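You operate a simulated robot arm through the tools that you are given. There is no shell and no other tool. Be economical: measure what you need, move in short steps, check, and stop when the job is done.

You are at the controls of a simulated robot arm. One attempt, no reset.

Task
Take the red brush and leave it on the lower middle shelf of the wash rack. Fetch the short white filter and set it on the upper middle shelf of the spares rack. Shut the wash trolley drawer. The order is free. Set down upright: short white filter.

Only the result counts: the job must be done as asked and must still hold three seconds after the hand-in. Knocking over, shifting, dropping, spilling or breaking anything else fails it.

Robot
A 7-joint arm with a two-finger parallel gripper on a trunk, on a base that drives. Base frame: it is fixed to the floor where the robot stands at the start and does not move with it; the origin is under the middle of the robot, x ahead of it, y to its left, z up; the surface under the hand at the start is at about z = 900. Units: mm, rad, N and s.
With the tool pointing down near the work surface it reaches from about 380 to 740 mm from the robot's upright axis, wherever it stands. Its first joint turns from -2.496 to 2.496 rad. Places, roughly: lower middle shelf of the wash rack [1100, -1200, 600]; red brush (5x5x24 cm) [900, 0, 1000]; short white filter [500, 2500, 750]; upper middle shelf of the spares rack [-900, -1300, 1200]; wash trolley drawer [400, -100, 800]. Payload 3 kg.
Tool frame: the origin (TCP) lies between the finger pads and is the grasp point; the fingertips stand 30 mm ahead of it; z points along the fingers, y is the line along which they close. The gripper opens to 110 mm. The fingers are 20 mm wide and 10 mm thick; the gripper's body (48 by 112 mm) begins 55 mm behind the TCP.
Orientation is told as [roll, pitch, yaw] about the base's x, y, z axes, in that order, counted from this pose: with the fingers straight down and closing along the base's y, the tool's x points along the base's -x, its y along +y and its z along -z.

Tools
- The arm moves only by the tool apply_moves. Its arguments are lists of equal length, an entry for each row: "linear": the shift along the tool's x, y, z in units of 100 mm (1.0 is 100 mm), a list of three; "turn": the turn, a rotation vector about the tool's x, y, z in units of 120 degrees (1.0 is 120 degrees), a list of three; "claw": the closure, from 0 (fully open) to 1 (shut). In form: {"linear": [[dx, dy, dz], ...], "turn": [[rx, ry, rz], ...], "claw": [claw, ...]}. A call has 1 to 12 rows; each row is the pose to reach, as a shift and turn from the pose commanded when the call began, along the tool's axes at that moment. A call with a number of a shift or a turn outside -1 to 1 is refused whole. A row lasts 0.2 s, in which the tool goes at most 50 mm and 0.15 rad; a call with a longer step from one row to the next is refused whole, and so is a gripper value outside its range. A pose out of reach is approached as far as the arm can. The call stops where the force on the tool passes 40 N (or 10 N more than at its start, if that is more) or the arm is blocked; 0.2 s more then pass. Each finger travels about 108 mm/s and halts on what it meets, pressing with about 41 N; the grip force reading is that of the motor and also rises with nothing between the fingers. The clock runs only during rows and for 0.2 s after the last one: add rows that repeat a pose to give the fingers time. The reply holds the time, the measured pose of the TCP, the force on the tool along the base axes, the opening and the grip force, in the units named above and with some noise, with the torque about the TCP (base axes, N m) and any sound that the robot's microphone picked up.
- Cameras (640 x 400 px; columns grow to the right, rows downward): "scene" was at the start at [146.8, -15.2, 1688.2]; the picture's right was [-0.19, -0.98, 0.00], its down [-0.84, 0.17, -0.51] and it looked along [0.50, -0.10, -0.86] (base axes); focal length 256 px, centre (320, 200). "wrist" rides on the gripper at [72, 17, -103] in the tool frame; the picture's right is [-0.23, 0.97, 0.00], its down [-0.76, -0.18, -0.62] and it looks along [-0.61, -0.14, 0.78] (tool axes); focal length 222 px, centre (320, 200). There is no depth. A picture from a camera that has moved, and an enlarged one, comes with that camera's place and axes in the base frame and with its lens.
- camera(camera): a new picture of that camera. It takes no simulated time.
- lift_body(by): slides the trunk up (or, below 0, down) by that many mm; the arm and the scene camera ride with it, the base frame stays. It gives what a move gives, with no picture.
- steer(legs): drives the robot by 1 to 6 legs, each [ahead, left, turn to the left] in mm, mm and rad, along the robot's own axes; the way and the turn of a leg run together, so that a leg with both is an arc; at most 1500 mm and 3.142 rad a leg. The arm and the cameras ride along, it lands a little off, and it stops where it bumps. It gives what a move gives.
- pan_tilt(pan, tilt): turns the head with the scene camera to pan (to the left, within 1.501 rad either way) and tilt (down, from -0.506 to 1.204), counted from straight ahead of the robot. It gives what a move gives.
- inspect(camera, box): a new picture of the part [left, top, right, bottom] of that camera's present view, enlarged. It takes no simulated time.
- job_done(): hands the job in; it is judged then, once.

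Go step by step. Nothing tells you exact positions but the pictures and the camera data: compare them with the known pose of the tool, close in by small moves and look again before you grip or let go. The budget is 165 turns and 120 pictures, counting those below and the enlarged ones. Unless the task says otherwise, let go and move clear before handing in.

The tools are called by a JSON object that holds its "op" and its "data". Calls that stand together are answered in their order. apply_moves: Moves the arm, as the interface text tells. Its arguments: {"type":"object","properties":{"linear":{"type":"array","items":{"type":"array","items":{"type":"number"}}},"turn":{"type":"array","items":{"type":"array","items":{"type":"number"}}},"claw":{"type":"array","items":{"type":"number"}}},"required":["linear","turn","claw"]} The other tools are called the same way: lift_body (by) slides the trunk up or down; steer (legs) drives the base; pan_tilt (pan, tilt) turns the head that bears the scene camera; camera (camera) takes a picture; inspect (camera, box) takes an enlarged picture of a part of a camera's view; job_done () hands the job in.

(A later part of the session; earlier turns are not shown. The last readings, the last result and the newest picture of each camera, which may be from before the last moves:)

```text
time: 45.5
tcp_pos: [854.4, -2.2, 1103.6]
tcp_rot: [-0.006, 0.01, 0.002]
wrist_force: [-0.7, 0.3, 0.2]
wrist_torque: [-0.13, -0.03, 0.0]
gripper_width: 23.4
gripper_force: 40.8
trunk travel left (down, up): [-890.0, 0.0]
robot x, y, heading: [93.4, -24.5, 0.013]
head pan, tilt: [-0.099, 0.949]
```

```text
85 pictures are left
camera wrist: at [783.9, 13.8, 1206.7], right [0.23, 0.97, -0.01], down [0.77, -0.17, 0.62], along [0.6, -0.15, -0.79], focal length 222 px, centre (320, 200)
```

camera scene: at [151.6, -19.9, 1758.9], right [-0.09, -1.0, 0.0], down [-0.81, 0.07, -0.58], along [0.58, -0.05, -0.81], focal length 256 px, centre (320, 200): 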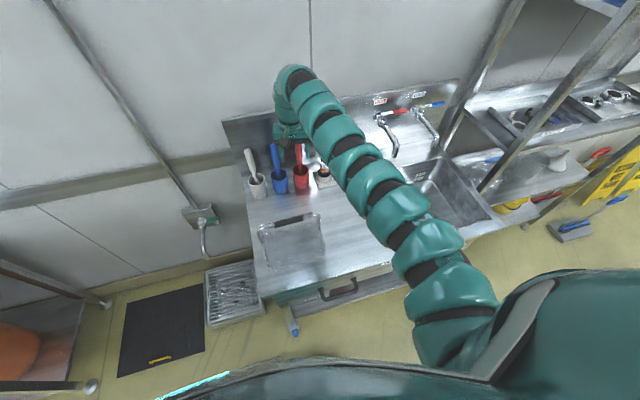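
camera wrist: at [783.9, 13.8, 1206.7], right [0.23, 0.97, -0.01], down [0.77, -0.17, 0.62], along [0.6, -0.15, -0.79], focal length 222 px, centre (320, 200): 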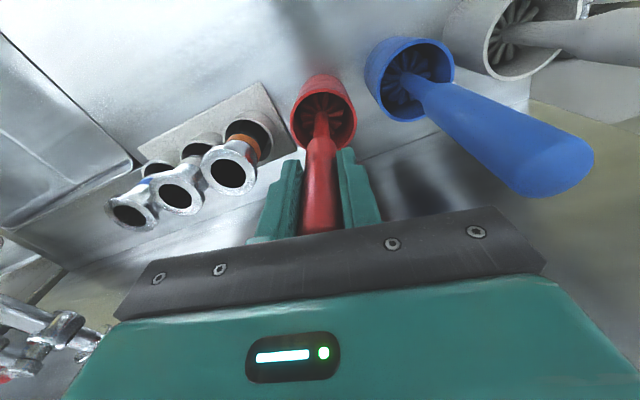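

Handle gripped (23 mm). Lifting straight up.

{"op": "apply_moves", "data": {"linear": [[0, 0, -0.2], [0, 0, -0.4], [0, 0, -0.6], [0, 0, -0.8], [0, 0, -1]], "turn": [[0, 0, 0], [0, 0, 0], [0, 0, 0], [0, 0, 0], [0, 0, 0]], "claw": [1, 1, 1, 1, 1]}}

{"op": "camera", "data": {"camera": "wrist"}}

{"op": "apply_moves", "data": {"linear": [[0, 0, -0.2], [0, 0, -0.4], [0, 0, -0.5]], "turn": [[0, 0, 0], [0, 0, 0], [0, 0, 0]], "claw": [1, 1, 1]}}

{"op": "camera", "data": {"camera": "scene"}}

```text
time: 46.7
tcp_pos: [854.6, -0.9, 1205.4]
tcp_rot: [-0.007, 0.01, 0.0]
wrist_force: [-0.1, 0.8, -0.8]
wrist_torque: [0.0, -0.01, -0.01]
gripper_width: 23.5
gripper_force: 41.4
trunk travel left (down, up): [-890.0, 0.0]
robot x, y, heading: [91.5, -24.5, 0.008]
head pan, tilt: [-0.099, 0.949]
```

```text
84 pictures are left
camera wrist: at [783.7, 16.2, 1307.9], right [0.23, 0.97, -0.01], down [0.77, -0.17, 0.62], along [0.6, -0.15, -0.79], focal length 222 px, centre (320, 200)
```

wrist: 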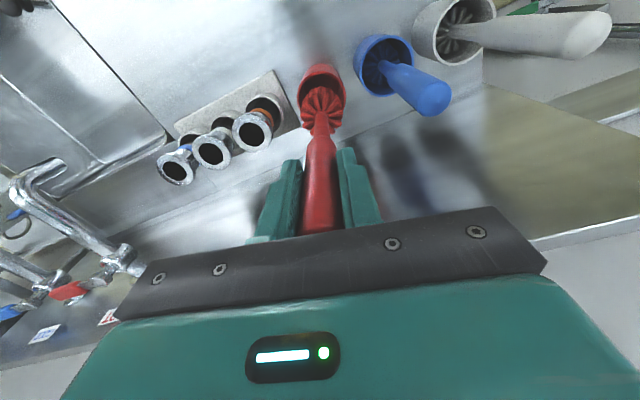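

```text
time: 47.5
tcp_pos: [854.1, 0.3, 1254.6]
tcp_rot: [-0.006, 0.011, 0.003]
wrist_force: [0.4, -0.1, -0.9]
wrist_torque: [0.01, 0.03, 0.02]
gripper_width: 23.4
gripper_force: 41.1
trunk travel left (down, up): [-890.0, 0.0]
robot x, y, heading: [92.2, -21.5, 0.011]
head pan, tilt: [-0.099, 0.949]
```

```text
83 pictures are left
camera scene: at [244.9, -31.3, 1758.9], right [-0.09, -1.0, 0.0], down [-0.81, 0.07, -0.58], along [0.58, -0.05, -0.81], focal length 256 px, centre (320, 200)
```

scene: 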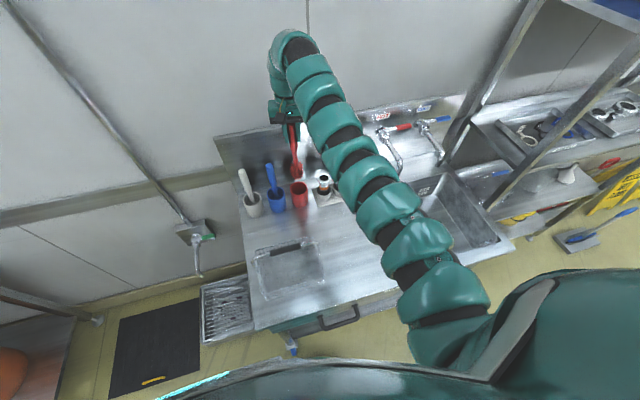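

Brush is free of the cup. Backing away from the bench, then studying the wash rack.

{"op": "steer", "data": {"legs": [[-330, 0, 0]]}}

{"op": "pan_tilt", "data": {"pan": -0.85, "tilt": 0.6}}

{"op": "camera", "data": {"camera": "scene"}}

{"op": "camera", "data": {"camera": "wrist"}}

```text
time: 49.7
tcp_pos: [524.9, -2.4, 1254.5]
tcp_rot: [-0.005, 0.011, 0.004]
wrist_force: [0.0, 0.6, -0.2]
wrist_torque: [0.01, -0.02, -0.04]
gripper_width: 23.4
gripper_force: 40.8
trunk travel left (down, up): [-890.0, 0.0]
robot x, y, heading: [-237.1, -29.6, 0.011]
head pan, tilt: [-0.099, 0.949]
```

```text
time: 50.8
tcp_pos: [525.8, -3.1, 1254.8]
tcp_rot: [-0.005, 0.011, 0.002]
wrist_force: [0.8, 0.7, -1.6]
wrist_torque: [-0.04, 0.0, 0.0]
gripper_width: 23.6
gripper_force: 40.8
trunk travel left (down, up): [-890.0, 0.0]
robot x, y, heading: [-236.8, -25.0, 0.015]
head pan, tilt: [-0.85, 0.6]
```

```text
82 pictures are left
camera scene: at [-97.0, -94.0, 1787.3], right [-0.74, -0.67, 0.0], down [-0.38, 0.42, -0.82], along [0.55, -0.61, -0.57], focal length 256 px, centre (320, 200)
```

scene: 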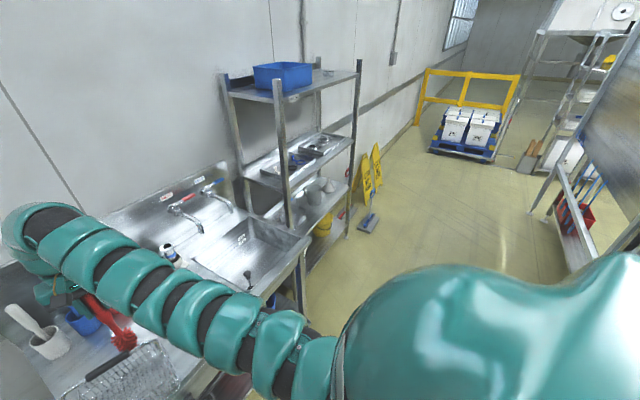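

```text
81 pictures are left
camera wrist: at [455.1, 13.6, 1357.1], right [0.22, 0.97, -0.01], down [0.77, -0.17, 0.62], along [0.6, -0.14, -0.79], focal length 222 px, centre (320, 200)
```

wrist: 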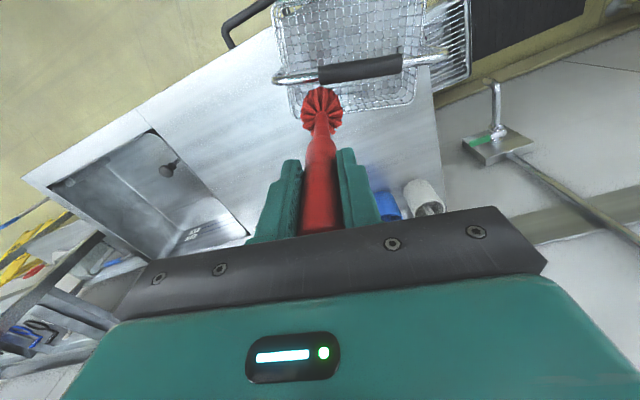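

{"op": "inspect", "data": {"camera": "scene", "box": [200, 50, 400, 270]}}

```text
1.82 times, centred on (300, 160) of scene
camera zoom: at [-97.0, -94.0, 1787.3], right [-0.74, -0.67, 0.0], down [-0.38, 0.42, -0.82], along [0.55, -0.61, -0.57], focal length 465 px, centre (356, 273)
```

zoom: 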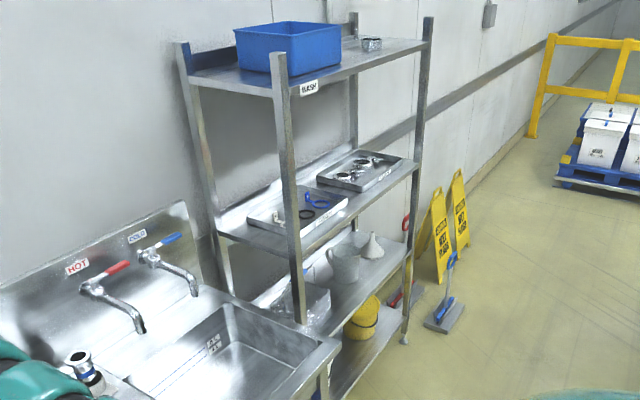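

The rack's front runs from about (857,-873) to (1001,-1712), with the lower-middle shelf near z≈580. I'll drive around to face it.

{"op": "steer", "data": {"legs": [[140, 0, -0.012], [0, -1280, 0]]}}

{"op": "pan_tilt", "data": {"pan": 0.15, "tilt": 0.7}}

{"op": "camera", "data": {"camera": "scene"}}

```text
time: 58.1
tcp_pos: [659.7, -1296.7, 1252.9]
tcp_rot: [-0.005, 0.01, -0.02]
wrist_force: [0.2, 0.2, -0.9]
wrist_torque: [0.03, 0.01, 0.02]
gripper_width: 23.4
gripper_force: 40.9
trunk travel left (down, up): [-890.0, 0.0]
robot x, y, heading: [-103.2, -1303.5, -0.015]
head pan, tilt: [-0.85, 0.6]
```

```text
time: 59.4
tcp_pos: [661.7, -1296.3, 1254.6]
tcp_rot: [-0.005, 0.01, -0.02]
wrist_force: [0.3, 0.8, -0.8]
wrist_torque: [0.02, 0.02, 0.0]
gripper_width: 23.2
gripper_force: 40.9
trunk travel left (down, up): [-890.0, 0.0]
robot x, y, heading: [-104.4, -1304.0, -0.016]
head pan, tilt: [0.15, 0.7]
```

```text
79 pictures are left
camera scene: at [62.8, -1294.2, 1778.7], right [0.14, -0.99, 0.0], down [-0.64, -0.09, -0.76], along [0.76, 0.1, -0.64], focal length 256 px, centre (320, 200)
```

scene: 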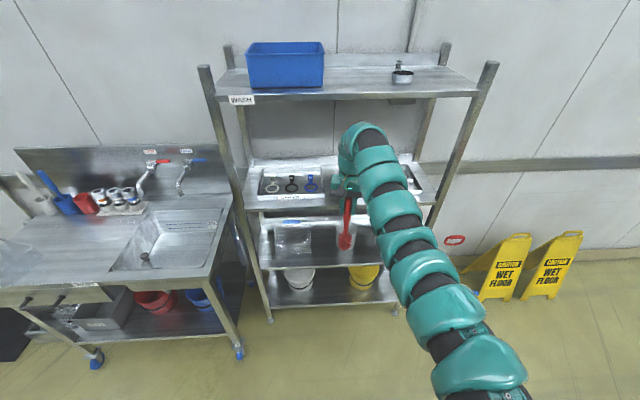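

{"op": "lift_body", "data": {"by": -450}}

{"op": "camera", "data": {"camera": "scene"}}

{"op": "camera", "data": {"camera": "wrist"}}

```text
refused: -450 is not a number from -400 to 400
```

```text
78 pictures are left
camera scene: at [62.8, -1294.2, 1778.7], right [0.14, -0.99, 0.0], down [-0.64, -0.09, -0.76], along [0.76, 0.1, -0.64], focal length 256 px, centre (320, 200)
```

scene: 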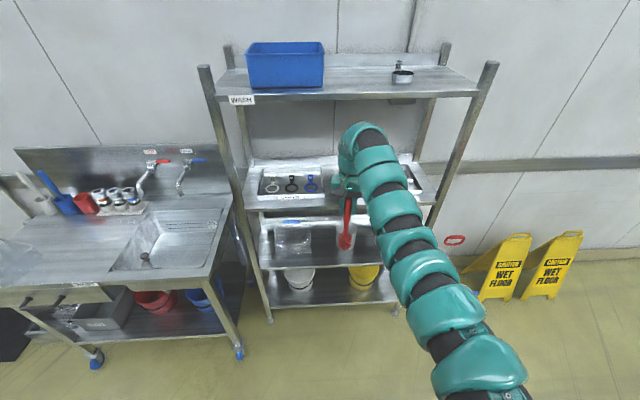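

```text
77 pictures are left
camera wrist: at [590.7, -1278.7, 1357.1], right [0.25, 0.97, -0.01], down [0.76, -0.19, 0.62], along [0.6, -0.16, -0.79], focal length 222 px, centre (320, 200)
```

wrist: 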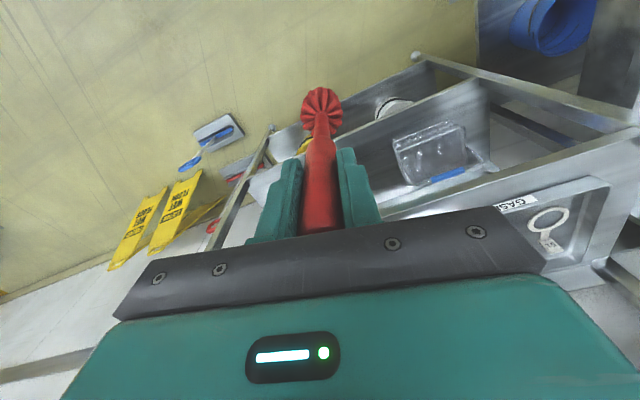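

{"op": "lift_body", "data": {"by": -400}}

{"op": "pan_tilt", "data": {"pan": 0.15, "tilt": 0.6}}

{"op": "camera", "data": {"camera": "scene"}}

{"op": "camera", "data": {"camera": "wrist"}}

```text
time: 63.2
tcp_pos: [660.4, -1296.4, 852.8]
tcp_rot: [-0.004, 0.012, -0.022]
wrist_force: [-0.2, 0.7, -0.9]
wrist_torque: [-0.01, 0.0, 0.0]
gripper_width: 23.5
gripper_force: 40.7
trunk travel left (down, up): [-490.0, 400.0]
robot x, y, heading: [-103.6, -1304.9, -0.012]
head pan, tilt: [0.15, 0.7]
```

```text
time: 63.9
tcp_pos: [661.8, -1295.3, 854.8]
tcp_rot: [-0.005, 0.011, -0.022]
wrist_force: [-0.7, -0.5, -0.5]
wrist_torque: [-0.02, -0.04, -0.04]
gripper_width: 23.4
gripper_force: 40.3
trunk travel left (down, up): [-490.0, 400.0]
robot x, y, heading: [-105.1, -1304.3, -0.013]
head pan, tilt: [0.15, 0.6]
```

```text
76 pictures are left
camera scene: at [66.1, -1293.7, 1387.3], right [0.14, -0.99, 0.0], down [-0.56, -0.08, -0.82], along [0.82, 0.11, -0.57], focal length 256 px, centre (320, 200)
```

scene: 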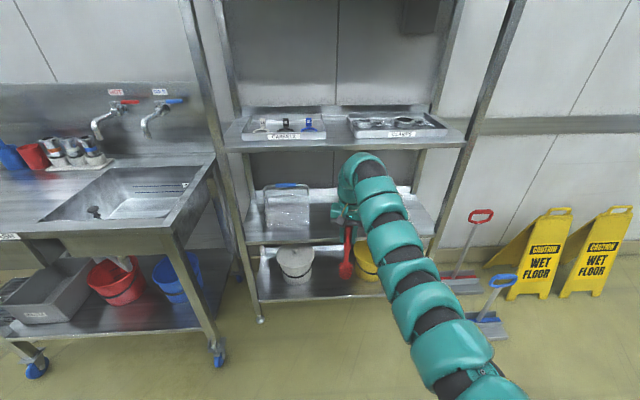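

```text
75 pictures are left
camera wrist: at [590.6, -1278.7, 957.1], right [0.25, 0.97, -0.01], down [0.76, -0.19, 0.62], along [0.6, -0.16, -0.79], focal length 222 px, centre (320, 200)
```

wrist: 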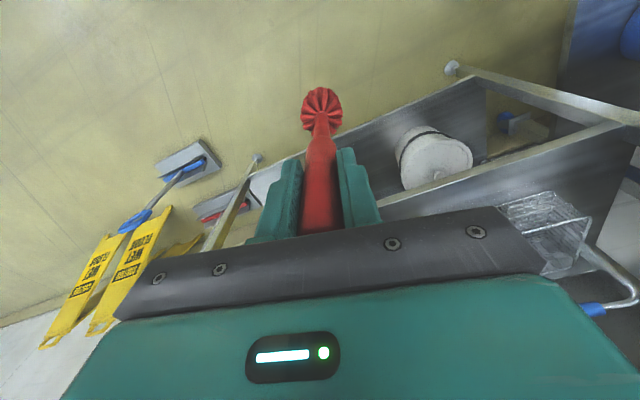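

I'll back off slightly and turn the tool horizontal so the brush points toward the rack.

{"op": "steer", "data": {"legs": [[-80, 0, 0]]}}

{"op": "apply_moves", "data": {"linear": [[0, 0, 0], [0, 0, 0], [0, 0, 0], [0, 0, 0], [0, 0, 0], [0, 0, 0], [0, 0, 0], [0, 0, 0], [0, 0, 0], [0, 0, 0], [0, 0, 0], [0, 0, 0]], "turn": [[0, -0.0625, 0], [0, -0.125, 0], [0, -0.1875, 0], [0, -0.25, 0], [0, -0.3125, 0], [0, -0.375, 0], [0, -0.4375, 0], [0, -0.5, 0], [0, -0.5625, 0], [0, -0.625, 0], [0, -0.6875, 0], [0, -0.74, 0]], "claw": [1, 1, 1, 1, 1, 1, 1, 1, 1, 1, 1, 1]}}

{"op": "camera", "data": {"camera": "scene"}}

{"op": "camera", "data": {"camera": "wrist"}}

```text
time: 65.0
tcp_pos: [580.3, -1295.0, 855.5]
tcp_rot: [-0.006, 0.009, -0.022]
wrist_force: [0.4, -0.2, -0.2]
wrist_torque: [-0.01, -0.01, 0.02]
gripper_width: 23.6
gripper_force: 41.4
trunk travel left (down, up): [-490.0, 400.0]
robot x, y, heading: [-180.4, -1303.1, -0.006]
head pan, tilt: [0.15, 0.6]
```

```text
time: 67.6
tcp_pos: [580.9, -1294.6, 855.1]
tcp_rot: [-0.153, -1.541, 0.133]
wrist_force: [-1.1, -0.2, -0.8]
wrist_torque: [0.0, 0.13, -0.01]
gripper_width: 23.6
gripper_force: 40.7
trunk travel left (down, up): [-490.0, 400.0]
robot x, y, heading: [-181.0, -1302.9, -0.011]
head pan, tilt: [0.15, 0.6]
```

```text
74 pictures are left
camera scene: at [-13.5, -1292.6, 1387.3], right [0.14, -0.99, 0.0], down [-0.56, -0.08, -0.82], along [0.82, 0.11, -0.57], focal length 256 px, centre (320, 200)
```

scene: 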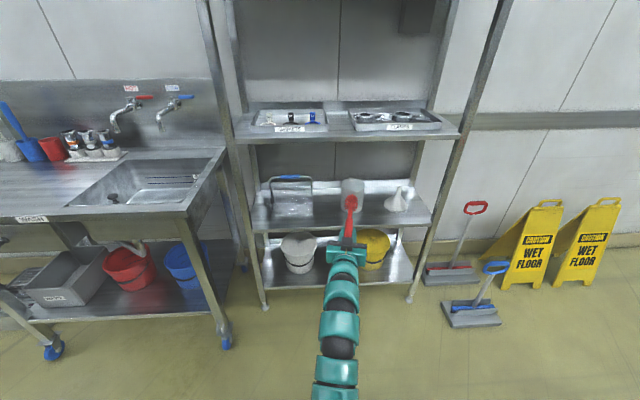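

```text
73 pictures are left
camera wrist: at [476.5, -1277.0, 783.2], right [0.03, 0.97, 0.22], down [-0.6, -0.16, 0.78], along [0.8, -0.15, 0.58], focal length 222 px, centre (320, 200)
```

wrist: 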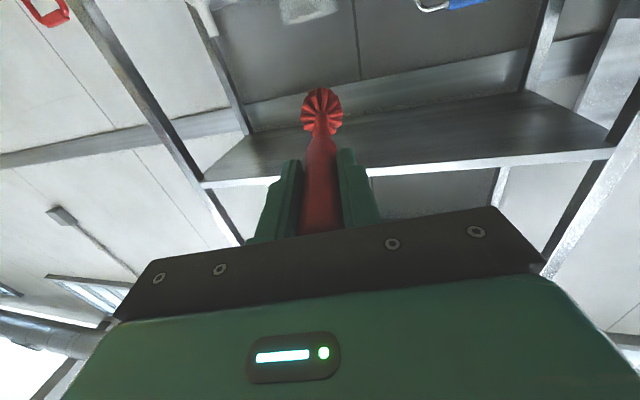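

The tool is horizontal but the wrist camera hangs below; I'll roll the tool 180° about its axis so the camera is on top for placing.

{"op": "apply_moves", "data": {"linear": [[0, 0, 0], [0, 0, 0], [0, 0, 0], [0, 0, 0], [0, 0, 0], [0, 0, 0], [0, 0, 0], [0, 0, 0], [0, 0, 0], [0, 0, 0], [0, 0, 0], [0, 0, 0]], "turn": [[0, 0, 0.0625], [0, 0, 0.125], [0, 0, 0.1875], [0, 0, 0.25], [0, 0, 0.3125], [0, 0, 0.375], [0, 0, 0.4375], [0, 0, 0.5], [0, 0, 0.5625], [0, 0, 0.625], [0, 0, 0.6875], [0, 0, 0.75]], "claw": [1, 1, 1, 1, 1, 1, 1, 1, 1, 1, 1, 1]}}

{"op": "apply_moves", "data": {"linear": [[0, 0, 0], [0, 0, 0], [0, 0, 0], [0, 0, 0], [0, 0, 0], [0, 0, 0], [0, 0, 0], [0, 0, 0], [0, 0, 0], [0, 0, 0], [0, 0, 0], [0, 0, 0]], "turn": [[0, 0, 0.0625], [0, 0, 0.125], [0, 0, 0.1875], [0, 0, 0.25], [0, 0, 0.3125], [0, 0, 0.375], [0, 0, 0.4375], [0, 0, 0.5], [0, 0, 0.5625], [0, 0, 0.625], [0, 0, 0.6875], [0, 0, 0.75]], "claw": [1, 1, 1, 1, 1, 1, 1, 1, 1, 1, 1, 1]}}

{"op": "camera", "data": {"camera": "wrist"}}

{"op": "camera", "data": {"camera": "scene"}}

```text
time: 70.2
tcp_pos: [580.3, -1294.4, 854.0]
tcp_rot: [1.539, -0.003, -1.592]
wrist_force: [1.0, -0.6, -0.6]
wrist_torque: [0.05, 0.08, 0.04]
gripper_width: 23.4
gripper_force: 41.1
trunk travel left (down, up): [-490.0, 400.0]
robot x, y, heading: [-182.8, -1301.1, -0.014]
head pan, tilt: [0.15, 0.6]
```

```text
time: 72.8
tcp_pos: [580.6, -1295.0, 854.1]
tcp_rot: [0.12, 1.54, -3.042]
wrist_force: [-0.4, 1.0, -1.0]
wrist_torque: [0.0, 0.11, -0.03]
gripper_width: 23.3
gripper_force: 41.2
trunk travel left (down, up): [-490.0, 400.0]
robot x, y, heading: [-179.8, -1300.5, -0.015]
head pan, tilt: [0.15, 0.6]
```

```text
72 pictures are left
camera wrist: at [480.9, -1310.4, 929.1], right [-0.03, -0.97, -0.22], down [-0.64, 0.19, -0.74], along [0.77, 0.12, -0.63], focal length 222 px, centre (320, 200)
```

wrist: 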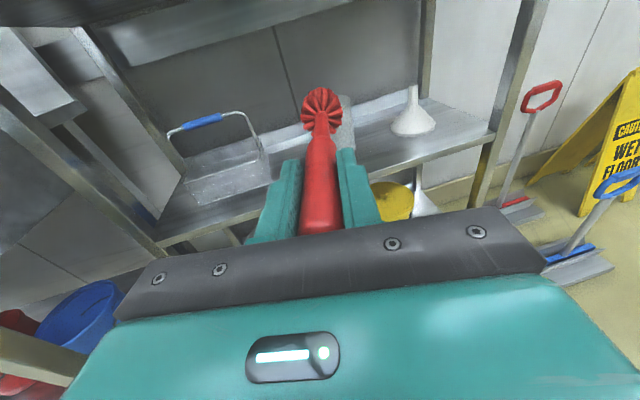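

```text
71 pictures are left
camera scene: at [-13.5, -1292.6, 1387.3], right [0.14, -0.99, 0.0], down [-0.56, -0.08, -0.82], along [0.82, 0.11, -0.57], focal length 256 px, centre (320, 200)
```

scene: 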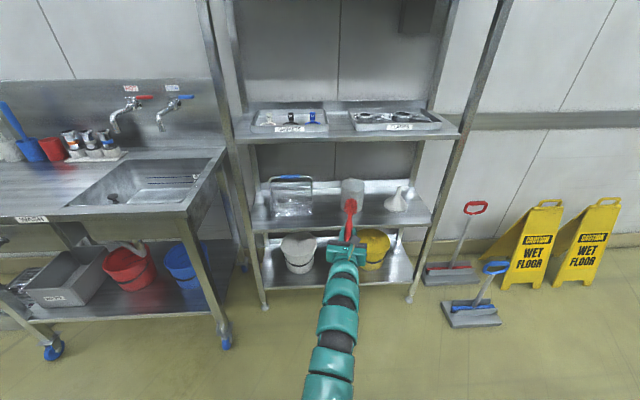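

{"op": "inspect", "data": {"camera": "scene", "box": [230, 150, 450, 310]}}

```text
2.50 times, centred on (340, 230) of scene
camera zoom: at [-13.5, -1292.6, 1387.3], right [0.14, -0.99, 0.0], down [-0.56, -0.08, -0.82], along [0.82, 0.11, -0.57], focal length 639 px, centre (270, 125)
```

zoom: 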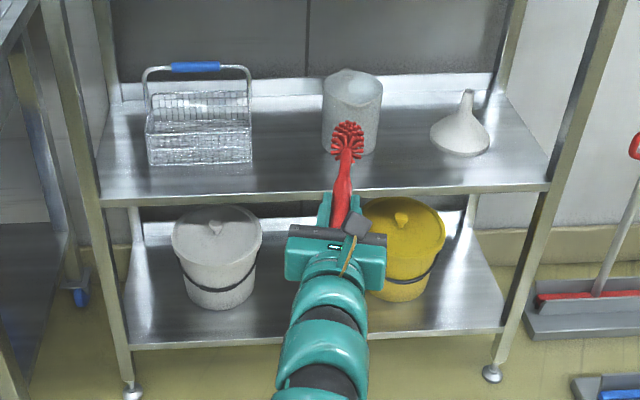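

The gap between the wire basket and the jug is ~137 mm wide around (1030,-1187), shelf top z≈597. Aligning the base with the rack and lowering.

{"op": "steer", "data": {"legs": [[84, -94, 0], [0, 0, 0.19]]}}

{"op": "lift_body", "data": {"by": -196}}

{"op": "camera", "data": {"camera": "scene"}}

{"op": "camera", "data": {"camera": "wrist"}}

```text
time: 74.8
tcp_pos: [648.7, -1243.2, 854.0]
tcp_rot: [0.184, 1.539, -2.785]
wrist_force: [-0.7, 0.4, -0.6]
wrist_torque: [-0.04, 0.08, 0.0]
gripper_width: 23.5
gripper_force: 41.0
trunk travel left (down, up): [-490.0, 400.0]
robot x, y, heading: [-95.8, -1397.0, 0.185]
head pan, tilt: [0.15, 0.6]
```

```text
time: 76.9
tcp_pos: [650.2, -1242.7, 658.2]
tcp_rot: [0.183, 1.539, -2.786]
wrist_force: [0.5, -1.1, -1.1]
wrist_torque: [-0.04, 0.08, 0.03]
gripper_width: 23.2
gripper_force: 40.8
trunk travel left (down, up): [-294.0, 596.0]
robot x, y, heading: [-95.7, -1397.1, 0.179]
head pan, tilt: [0.15, 0.6]
```

```text
69 pictures are left
camera scene: at [65.0, -1355.8, 1191.4], right [0.33, -0.95, 0.0], down [-0.53, -0.18, -0.82], along [0.78, 0.27, -0.57], focal length 256 px, centre (320, 200)
```

scene: 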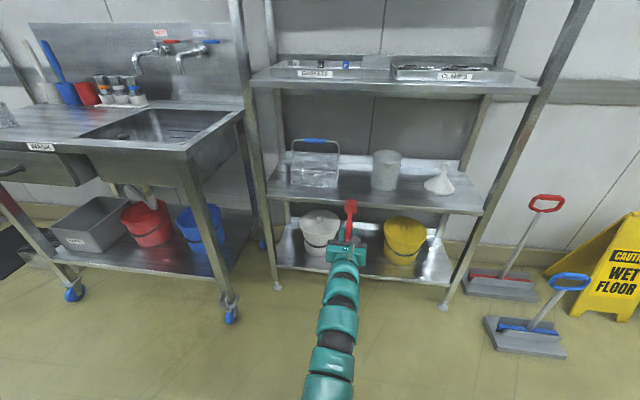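

```text
68 pictures are left
camera wrist: at [553.8, -1278.4, 733.1], right [0.16, -0.96, -0.22], down [-0.67, 0.06, -0.74], along [0.73, 0.27, -0.63], focal length 222 px, centre (320, 200)
```

wrist: 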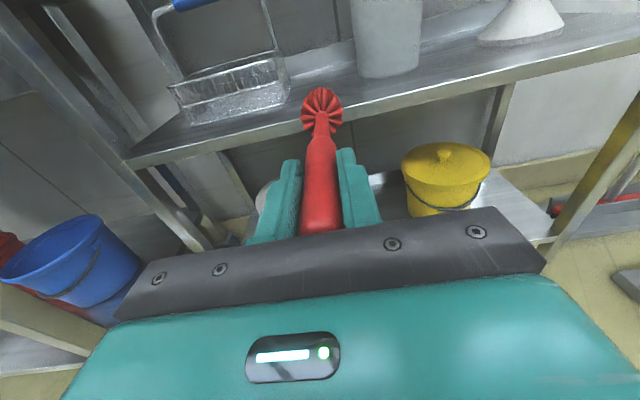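

Aligned with the gap. Advancing in two steps with a check.

{"op": "steer", "data": {"legs": [[170, 0, 0]]}}

{"op": "camera", "data": {"camera": "wrist"}}

{"op": "inspect", "data": {"camera": "scene", "box": [230, 100, 470, 260]}}

```text
time: 78.3
tcp_pos: [817.6, -1212.4, 658.5]
tcp_rot: [0.185, 1.539, -2.781]
wrist_force: [0.5, 1.2, -1.3]
wrist_torque: [-0.04, 0.13, 0.0]
gripper_width: 23.3
gripper_force: 41.1
trunk travel left (down, up): [-294.0, 596.0]
robot x, y, heading: [71.9, -1367.9, 0.184]
head pan, tilt: [0.15, 0.6]
```

```text
67 pictures are left
camera wrist: at [721.5, -1247.1, 733.1], right [0.16, -0.96, -0.22], down [-0.67, 0.06, -0.74], along [0.73, 0.27, -0.63], focal length 222 px, centre (320, 200)
```

wrist: 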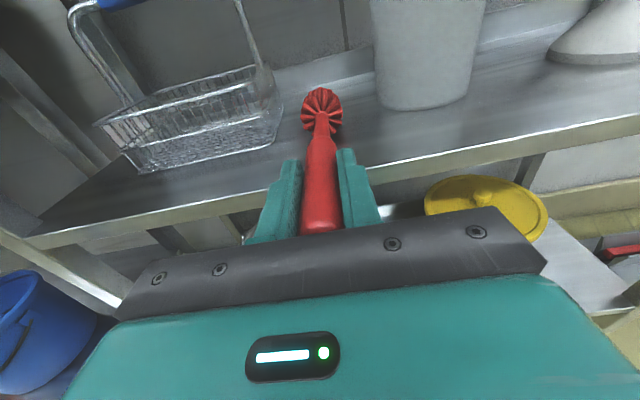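

```text
2.50 times, centred on (350, 180) of scene
camera zoom: at [232.7, -1324.9, 1191.3], right [0.33, -0.95, 0.0], down [-0.53, -0.18, -0.83], along [0.78, 0.27, -0.56], focal length 639 px, centre (245, 250)
```

zoom: 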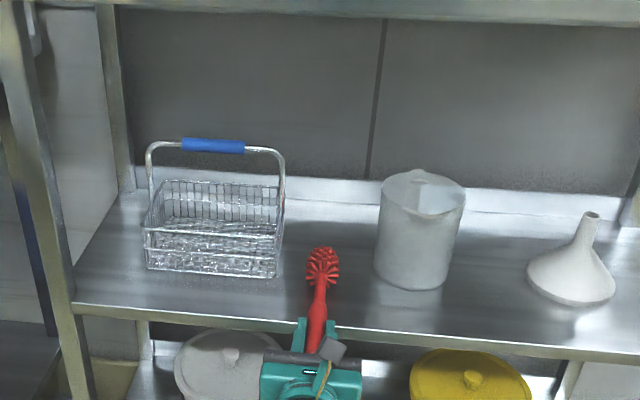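

{"op": "steer", "data": {"legs": [[154, -7, 0]]}}

{"op": "camera", "data": {"camera": "wrist"}}

{"op": "inspect", "data": {"camera": "scene", "box": [230, 130, 470, 290]}}

```text
time: 79.7
tcp_pos: [943.5, -1193.7, 659.2]
tcp_rot: [0.189, 1.539, -2.778]
wrist_force: [-22.7, -8.8, 11.5]
wrist_torque: [-0.31, 1.76, 0.68]
gripper_width: 23.3
gripper_force: 40.6
trunk travel left (down, up): [-294.0, 596.0]
robot x, y, heading: [204.1, -1349.4, 0.179]
head pan, tilt: [0.15, 0.6]
stopped in leg 1: the force on the tool passed its limit at 334 N (the readings are from after the stop); the commanded pose is now the measured one
```

```text
65 pictures are left
camera wrist: at [848.4, -1228.2, 732.6], right [0.16, -0.96, -0.22], down [-0.67, 0.06, -0.74], along [0.73, 0.27, -0.63], focal length 222 px, centre (320, 200)
```

wrist: 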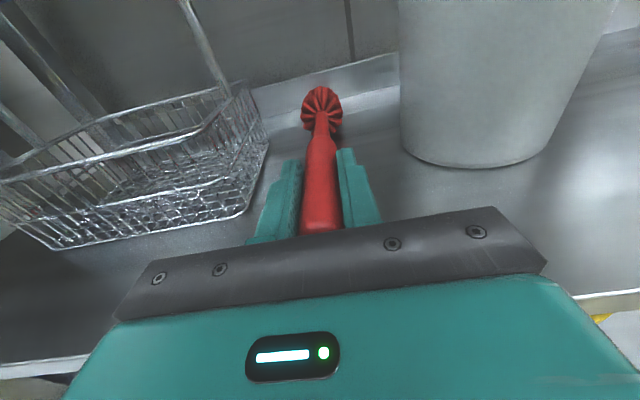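

```text
2.50 times, centred on (350, 210) of scene
camera zoom: at [361.0, -1307.7, 1191.8], right [0.33, -0.95, 0.0], down [-0.53, -0.18, -0.83], along [0.78, 0.27, -0.56], focal length 639 px, centre (245, 175)
```

zoom: 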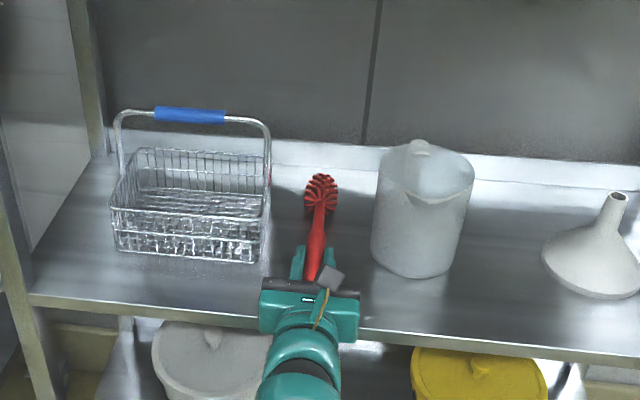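

The hand's underside touched the shelf's front edge; the brush itself is fine and over the shelf. I'll back off 12 mm and lower until the brush rests.

{"op": "apply_moves", "data": {"linear": [[0, 0, -0.06], [0, 0, -0.12], [-0.1, 0, -0.12], [-0.2, 0, -0.12]], "turn": [[0, 0, 0], [0, 0, 0], [0, 0, 0], [0, 0, 0]], "claw": [1, 1, 1, 1]}}

{"op": "camera", "data": {"camera": "wrist"}}

{"op": "inspect", "data": {"camera": "scene", "box": [290, 170, 410, 260]}}

```text
time: 80.7
tcp_pos: [933.4, -1195.6, 639.4]
tcp_rot: [0.192, 1.538, -2.777]
wrist_force: [6.7, -0.5, 28.4]
wrist_torque: [-0.22, 1.08, 0.11]
gripper_width: 23.3
gripper_force: 40.8
trunk travel left (down, up): [-294.0, 596.0]
robot x, y, heading: [199.1, -1348.6, 0.178]
head pan, tilt: [0.15, 0.6]
```

```text
63 pictures are left
camera wrist: at [837.0, -1230.5, 714.9], right [0.16, -0.96, -0.22], down [-0.67, 0.06, -0.74], along [0.73, 0.27, -0.63], focal length 222 px, centre (320, 200)
```

wrist: 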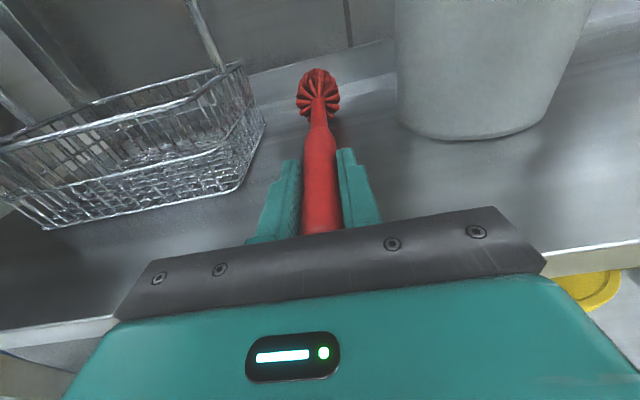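

```text
4.44 times, centred on (350, 215) of scene
camera zoom: at [361.7, -1307.3, 1192.2], right [0.33, -0.95, 0.0], down [-0.53, -0.18, -0.83], along [0.78, 0.27, -0.56], focal length 1136 px, centre (187, 133)
```

zoom: 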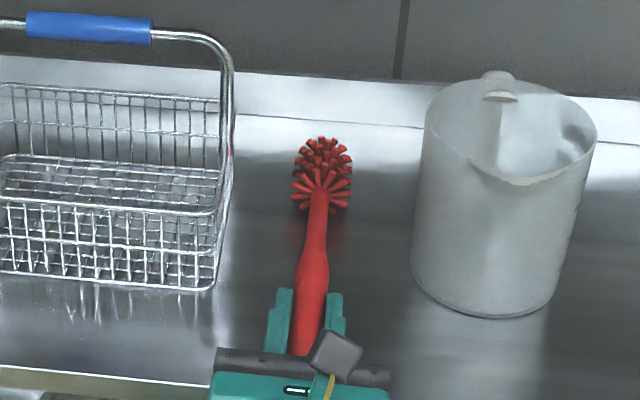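

Brush head rests on the shelf (top near z≈610). Easing off slightly and opening the fingers gradually.

{"op": "apply_moves", "data": {"linear": [[0.02, 0, 0], [0.02, 0, 0], [0.02, 0, 0], [0.02, 0, 0], [0.02, 0, 0], [0.02, 0, 0]], "turn": [[0, 0, 0], [0, 0, 0], [0, 0, 0], [0, 0, 0], [0, 0, 0], [0, 0, 0]], "claw": [1, 0.75, 0.65, 0.5, 0.5, 0.5]}}

{"op": "camera", "data": {"camera": "wrist"}}

{"op": "inspect", "data": {"camera": "scene", "box": [290, 170, 410, 260]}}

```text
time: 82.1
tcp_pos: [933.2, -1195.1, 637.7]
tcp_rot: [0.193, 1.533, -2.772]
wrist_force: [0.4, 0.0, 0.2]
wrist_torque: [0.0, 0.0, 0.01]
gripper_width: 55.0
gripper_force: 0.0
trunk travel left (down, up): [-294.0, 596.0]
robot x, y, heading: [205.9, -1344.6, 0.182]
head pan, tilt: [0.15, 0.6]
```

```text
61 pictures are left
camera wrist: at [838.0, -1229.8, 713.2], right [0.16, -0.96, -0.22], down [-0.67, 0.06, -0.74], along [0.72, 0.27, -0.64], focal length 222 px, centre (320, 200)
```

wrist: 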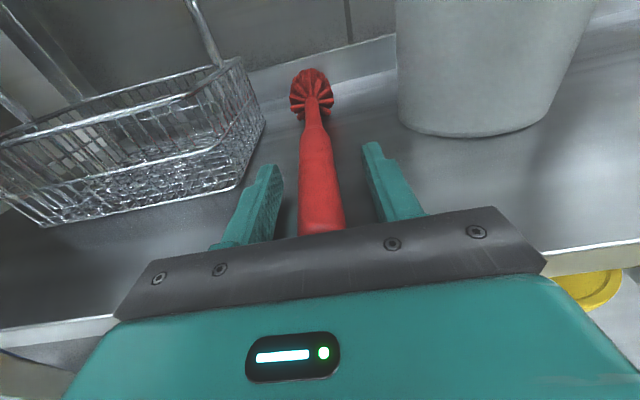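

```text
4.44 times, centred on (350, 215) of scene
camera zoom: at [363.7, -1306.7, 1191.3], right [0.33, -0.94, 0.0], down [-0.53, -0.18, -0.83], along [0.78, 0.27, -0.56], focal length 1136 px, centre (187, 133)
```

zoom: 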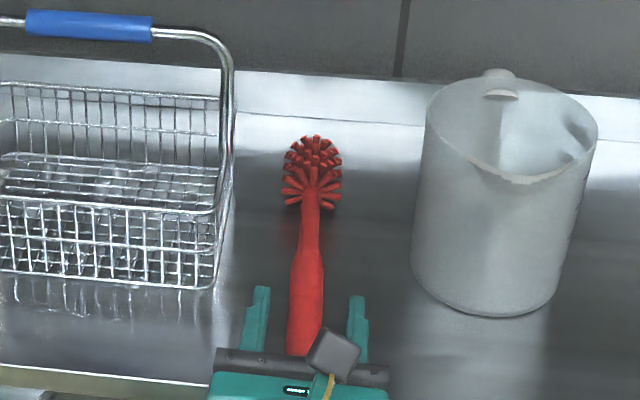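

Released. Retreating straight back and checking.

{"op": "apply_moves", "data": {"linear": [[0, 0, -0.3], [0, 0, -0.6], [0, 0, -0.95]], "turn": [[0, 0, 0], [0, 0, 0], [0, 0, 0]], "claw": [0.5, 0.5, 0.5]}}

{"op": "camera", "data": {"camera": "wrist"}}

{"op": "inspect", "data": {"camera": "scene", "box": [290, 170, 410, 260]}}

```text
time: 82.9
tcp_pos: [839.5, -1214.5, 640.5]
tcp_rot: [0.197, 1.535, -2.773]
wrist_force: [-0.5, -0.3, 0.4]
wrist_torque: [0.04, 0.01, -0.01]
gripper_width: 55.1
gripper_force: 0.1
trunk travel left (down, up): [-294.0, 596.0]
robot x, y, heading: [204.5, -1351.2, 0.188]
head pan, tilt: [0.15, 0.6]
```

```text
59 pictures are left
camera wrist: at [744.9, -1248.6, 715.3], right [0.16, -0.96, -0.22], down [-0.67, 0.06, -0.74], along [0.72, 0.27, -0.64], focal length 222 px, centre (320, 200)
```

wrist: 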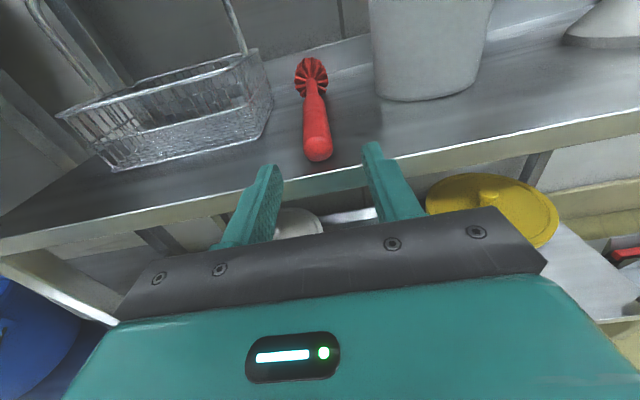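

```text
4.44 times, centred on (350, 215) of scene
camera zoom: at [363.9, -1306.9, 1191.3], right [0.33, -0.95, 0.0], down [-0.53, -0.18, -0.82], along [0.78, 0.27, -0.57], focal length 1136 px, centre (187, 133)
```

zoom: 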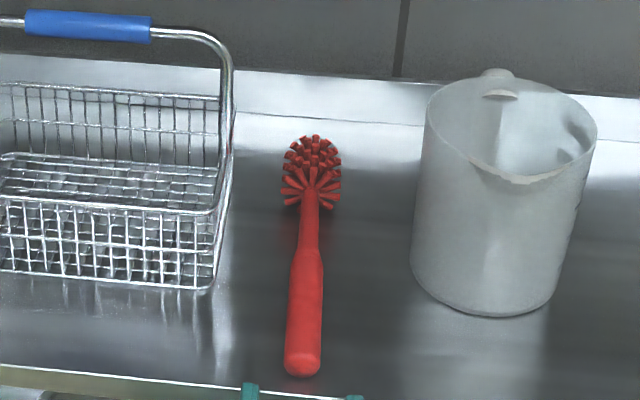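

Brush lies safely on the lower middle shelf. Now back off, raise the trunk, and travel left along the wall toward the filter table.

{"op": "steer", "data": {"legs": [[-150, 0, 0]]}}

{"op": "lift_body", "data": {"by": 400}}

{"op": "lift_body", "data": {"by": 180}}

{"op": "steer", "data": {"legs": [[0, 1400, 0]]}}

{"op": "pan_tilt", "data": {"pan": 0.9, "tilt": 0.5}}

{"op": "camera", "data": {"camera": "scene"}}

```text
time: 84.3
tcp_pos: [693.3, -1239.0, 639.9]
tcp_rot: [0.195, 1.533, -2.77]
wrist_force: [0.6, -0.6, -0.9]
wrist_torque: [0.01, -0.01, -0.02]
gripper_width: 54.7
gripper_force: 0.0
trunk travel left (down, up): [-294.0, 596.0]
robot x, y, heading: [55.4, -1373.6, 0.184]
head pan, tilt: [0.15, 0.6]
```

```text
time: 88.1
tcp_pos: [693.4, -1238.7, 1040.8]
tcp_rot: [0.196, 1.532, -2.768]
wrist_force: [-0.5, 0.0, 0.2]
wrist_torque: [-0.02, -0.02, 0.0]
gripper_width: 55.0
gripper_force: 0.1
trunk travel left (down, up): [-694.0, 196.0]
robot x, y, heading: [55.5, -1375.0, 0.186]
head pan, tilt: [0.15, 0.6]
```

```text
time: 90.1
tcp_pos: [693.3, -1239.7, 1220.7]
tcp_rot: [0.196, 1.533, -2.77]
wrist_force: [0.7, 1.0, 0.0]
wrist_torque: [0.0, 0.04, 0.0]
gripper_width: 54.9
gripper_force: 0.1
trunk travel left (down, up): [-874.0, 16.0]
robot x, y, heading: [56.3, -1374.8, 0.182]
head pan, tilt: [0.15, 0.6]
```

```text
time: 97.2
tcp_pos: [459.3, 140.2, 1220.3]
tcp_rot: [0.205, 1.532, -2.795]
wrist_force: [0.0, 0.0, 0.5]
wrist_torque: [-0.02, 0.02, -0.01]
gripper_width: 54.9
gripper_force: 0.1
trunk travel left (down, up): [-874.0, 16.0]
robot x, y, heading: [-184.6, 20.5, 0.159]
head pan, tilt: [0.15, 0.6]
```

```text
time: 98.3
tcp_pos: [460.1, 139.9, 1220.1]
tcp_rot: [0.195, 1.534, -2.803]
wrist_force: [0.3, 0.3, -0.7]
wrist_torque: [0.0, -0.02, -0.03]
gripper_width: 55.0
gripper_force: 0.0
trunk travel left (down, up): [-874.0, 16.0]
robot x, y, heading: [-186.1, 25.8, 0.153]
head pan, tilt: [0.901, 0.499]
```

```text
57 pictures are left
camera scene: at [-58.5, 113.6, 1780.4], right [0.87, -0.5, 0.0], down [-0.24, -0.42, -0.88], along [0.43, 0.76, -0.48], focal length 256 px, centre (320, 200)
```

scene: 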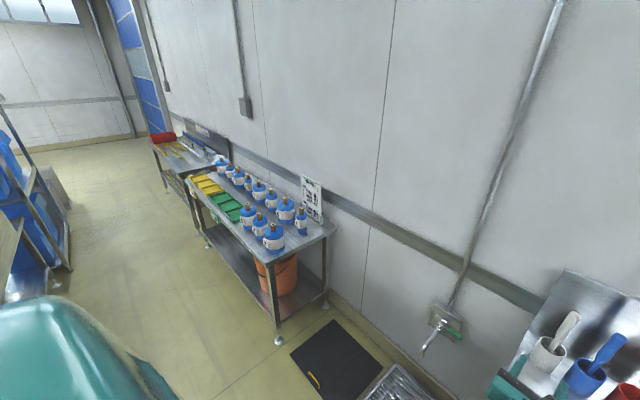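

{"op": "steer", "data": {"legs": [[-60, 1500, 0.02]]}}

{"op": "pan_tilt", "data": {"pan": 0.5, "tilt": 0.6}}

{"op": "camera", "data": {"camera": "scene"}}

```text
refused: leg 1 is longer than a leg can be; nothing moved
```

```text
time: 99.1
tcp_pos: [459.5, 139.9, 1219.6]
tcp_rot: [0.197, 1.534, -2.798]
wrist_force: [0.8, -0.8, -1.0]
wrist_torque: [0.0, 0.03, 0.01]
gripper_width: 55.1
gripper_force: 0.0
trunk travel left (down, up): [-874.0, 16.0]
robot x, y, heading: [-186.2, 25.2, 0.15]
head pan, tilt: [0.499, 0.6]
```

```text
56 pictures are left
camera scene: at [-33.4, 88.3, 1771.4], right [0.61, -0.79, 0.0], down [-0.45, -0.34, -0.83], along [0.66, 0.5, -0.56], focal length 256 px, centre (320, 200)
```

scene: 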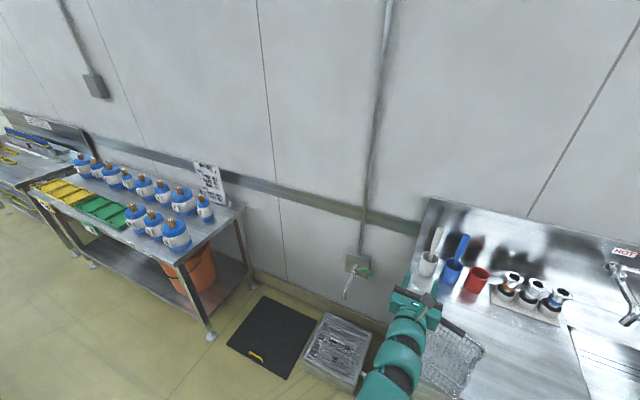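

{"op": "steer", "data": {"legs": [[-50, 1400, 0]]}}

{"op": "camera", "data": {"camera": "scene"}}

```text
time: 106.2
tcp_pos: [195.7, 1527.9, 1221.1]
tcp_rot: [0.202, 1.532, -2.796]
wrist_force: [-0.3, -0.3, 0.3]
wrist_torque: [-0.02, 0.0, -0.01]
gripper_width: 54.8
gripper_force: 0.0
trunk travel left (down, up): [-874.0, 16.0]
robot x, y, heading: [-446.2, 1413.4, 0.157]
head pan, tilt: [0.499, 0.6]
```

```text
55 pictures are left
camera scene: at [-297.8, 1476.9, 1771.3], right [0.61, -0.79, 0.0], down [-0.45, -0.34, -0.82], along [0.66, 0.5, -0.57], focal length 256 px, centre (320, 200)
```

scene: 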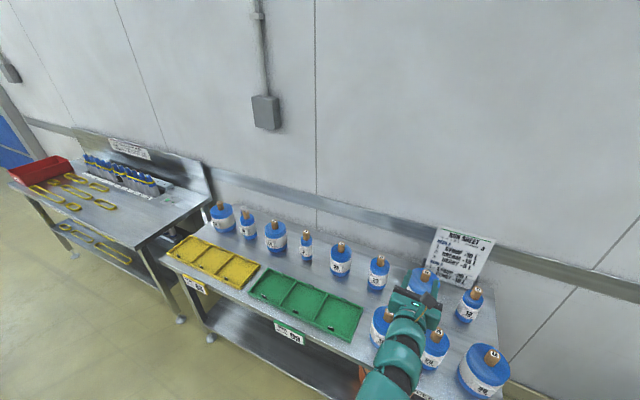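

{"op": "inspect", "data": {"camera": "scene", "box": [160, 190, 420, 350]}}

{"op": "inspect", "data": {"camera": "scene", "box": [0, 110, 240, 270]}}

```text
2.46 times, centred on (290, 270) of scene
camera zoom: at [-297.8, 1476.9, 1771.3], right [0.61, -0.79, 0.0], down [-0.45, -0.34, -0.82], along [0.66, 0.5, -0.57], focal length 629 px, centre (394, 28)
```

zoom: 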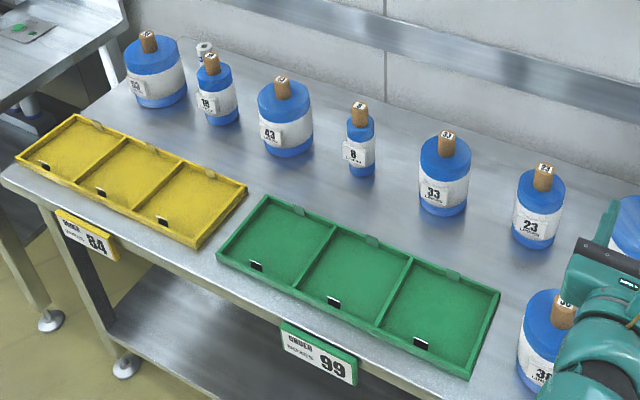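

```text
2.50 times, centred on (120, 190) of scene
camera zoom: at [-297.8, 1476.9, 1771.3], right [0.61, -0.79, 0.0], down [-0.45, -0.34, -0.82], along [0.66, 0.5, -0.57], focal length 639 px, centre (820, 225)
```

zoom: 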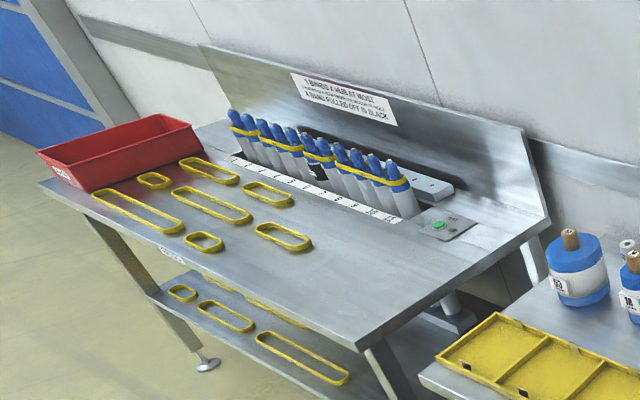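

I see a small white cylinder with an open core behind bottle 18: the filter likely. Driving closer.

{"op": "steer", "data": {"legs": [[60, 1000, 0.02]]}}

{"op": "pan_tilt", "data": {"pan": 0.1, "tilt": 0.75}}

{"op": "camera", "data": {"camera": "scene"}}

{"op": "camera", "data": {"camera": "wrist"}}

```text
time: 111.3
tcp_pos: [97.3, 2529.5, 1219.9]
tcp_rot: [0.205, 1.532, -2.783]
wrist_force: [0.3, 0.2, 0.2]
wrist_torque: [-0.03, -0.01, 0.01]
gripper_width: 55.1
gripper_force: 0.1
trunk travel left (down, up): [-874.0, 16.0]
robot x, y, heading: [-544.4, 2408.9, 0.163]
head pan, tilt: [0.499, 0.6]
```

```text
time: 112.2
tcp_pos: [98.0, 2529.2, 1221.1]
tcp_rot: [0.201, 1.533, -2.789]
wrist_force: [-0.4, 0.5, -0.7]
wrist_torque: [0.02, -0.02, 0.02]
gripper_width: 55.0
gripper_force: 0.1
trunk travel left (down, up): [-874.0, 16.0]
robot x, y, heading: [-546.0, 2405.5, 0.162]
head pan, tilt: [0.099, 0.75]
```

```text
52 pictures are left
camera scene: at [-385.0, 2440.0, 1758.5], right [0.26, -0.97, 0.0], down [-0.66, -0.18, -0.73], along [0.71, 0.19, -0.68], focal length 256 px, centre (320, 200)
```

scene: 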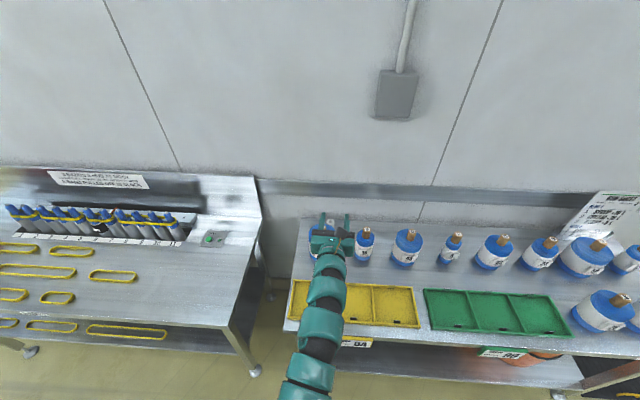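

```text
51 pictures are left
camera wrist: at [1.5, 2496.7, 1295.6], right [0.14, -0.97, -0.22], down [-0.67, 0.07, -0.74], along [0.73, 0.25, -0.64], focal length 222 px, centre (320, 200)
```

wrist: 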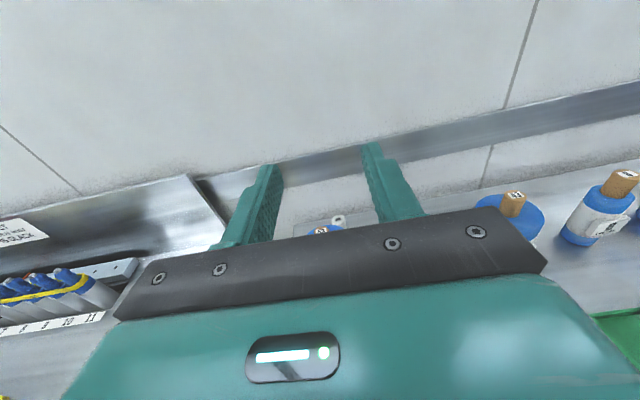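

{"op": "inspect", "data": {"camera": "wrist", "box": [270, 190, 390, 260]}}

{"op": "inspect", "data": {"camera": "scene", "box": [280, 190, 480, 350]}}

```text
5.33 times, centred on (330, 225) of wrist
camera zoom: at [1.5, 2496.7, 1295.6], right [0.14, -0.97, -0.22], down [-0.67, 0.07, -0.74], along [0.73, 0.25, -0.64], focal length 1185 px, centre (267, 67)
```

zoom: 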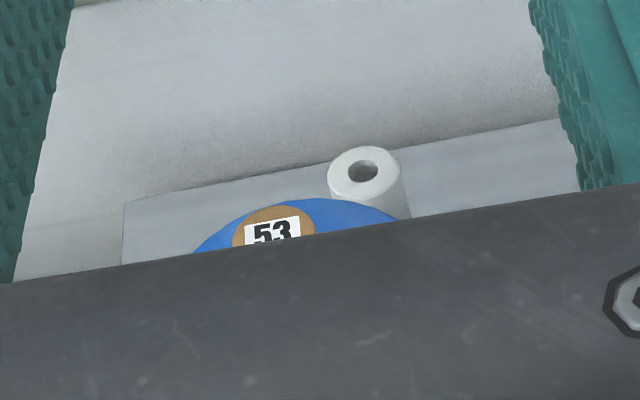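

```text
2.50 times, centred on (380, 270) of scene
camera zoom: at [-385.0, 2440.0, 1758.5], right [0.26, -0.97, 0.0], down [-0.66, -0.18, -0.73], along [0.71, 0.19, -0.68], focal length 639 px, centre (170, 25)
```

zoom: 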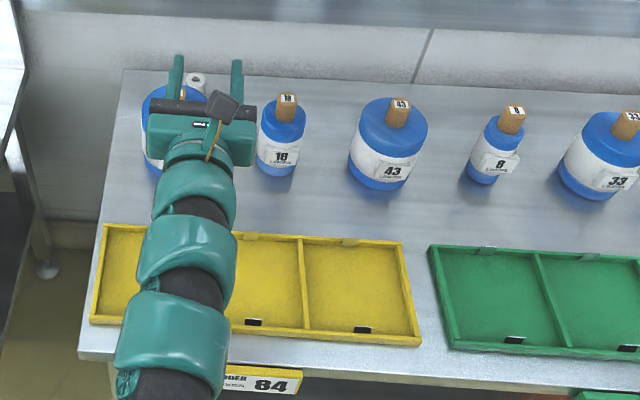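

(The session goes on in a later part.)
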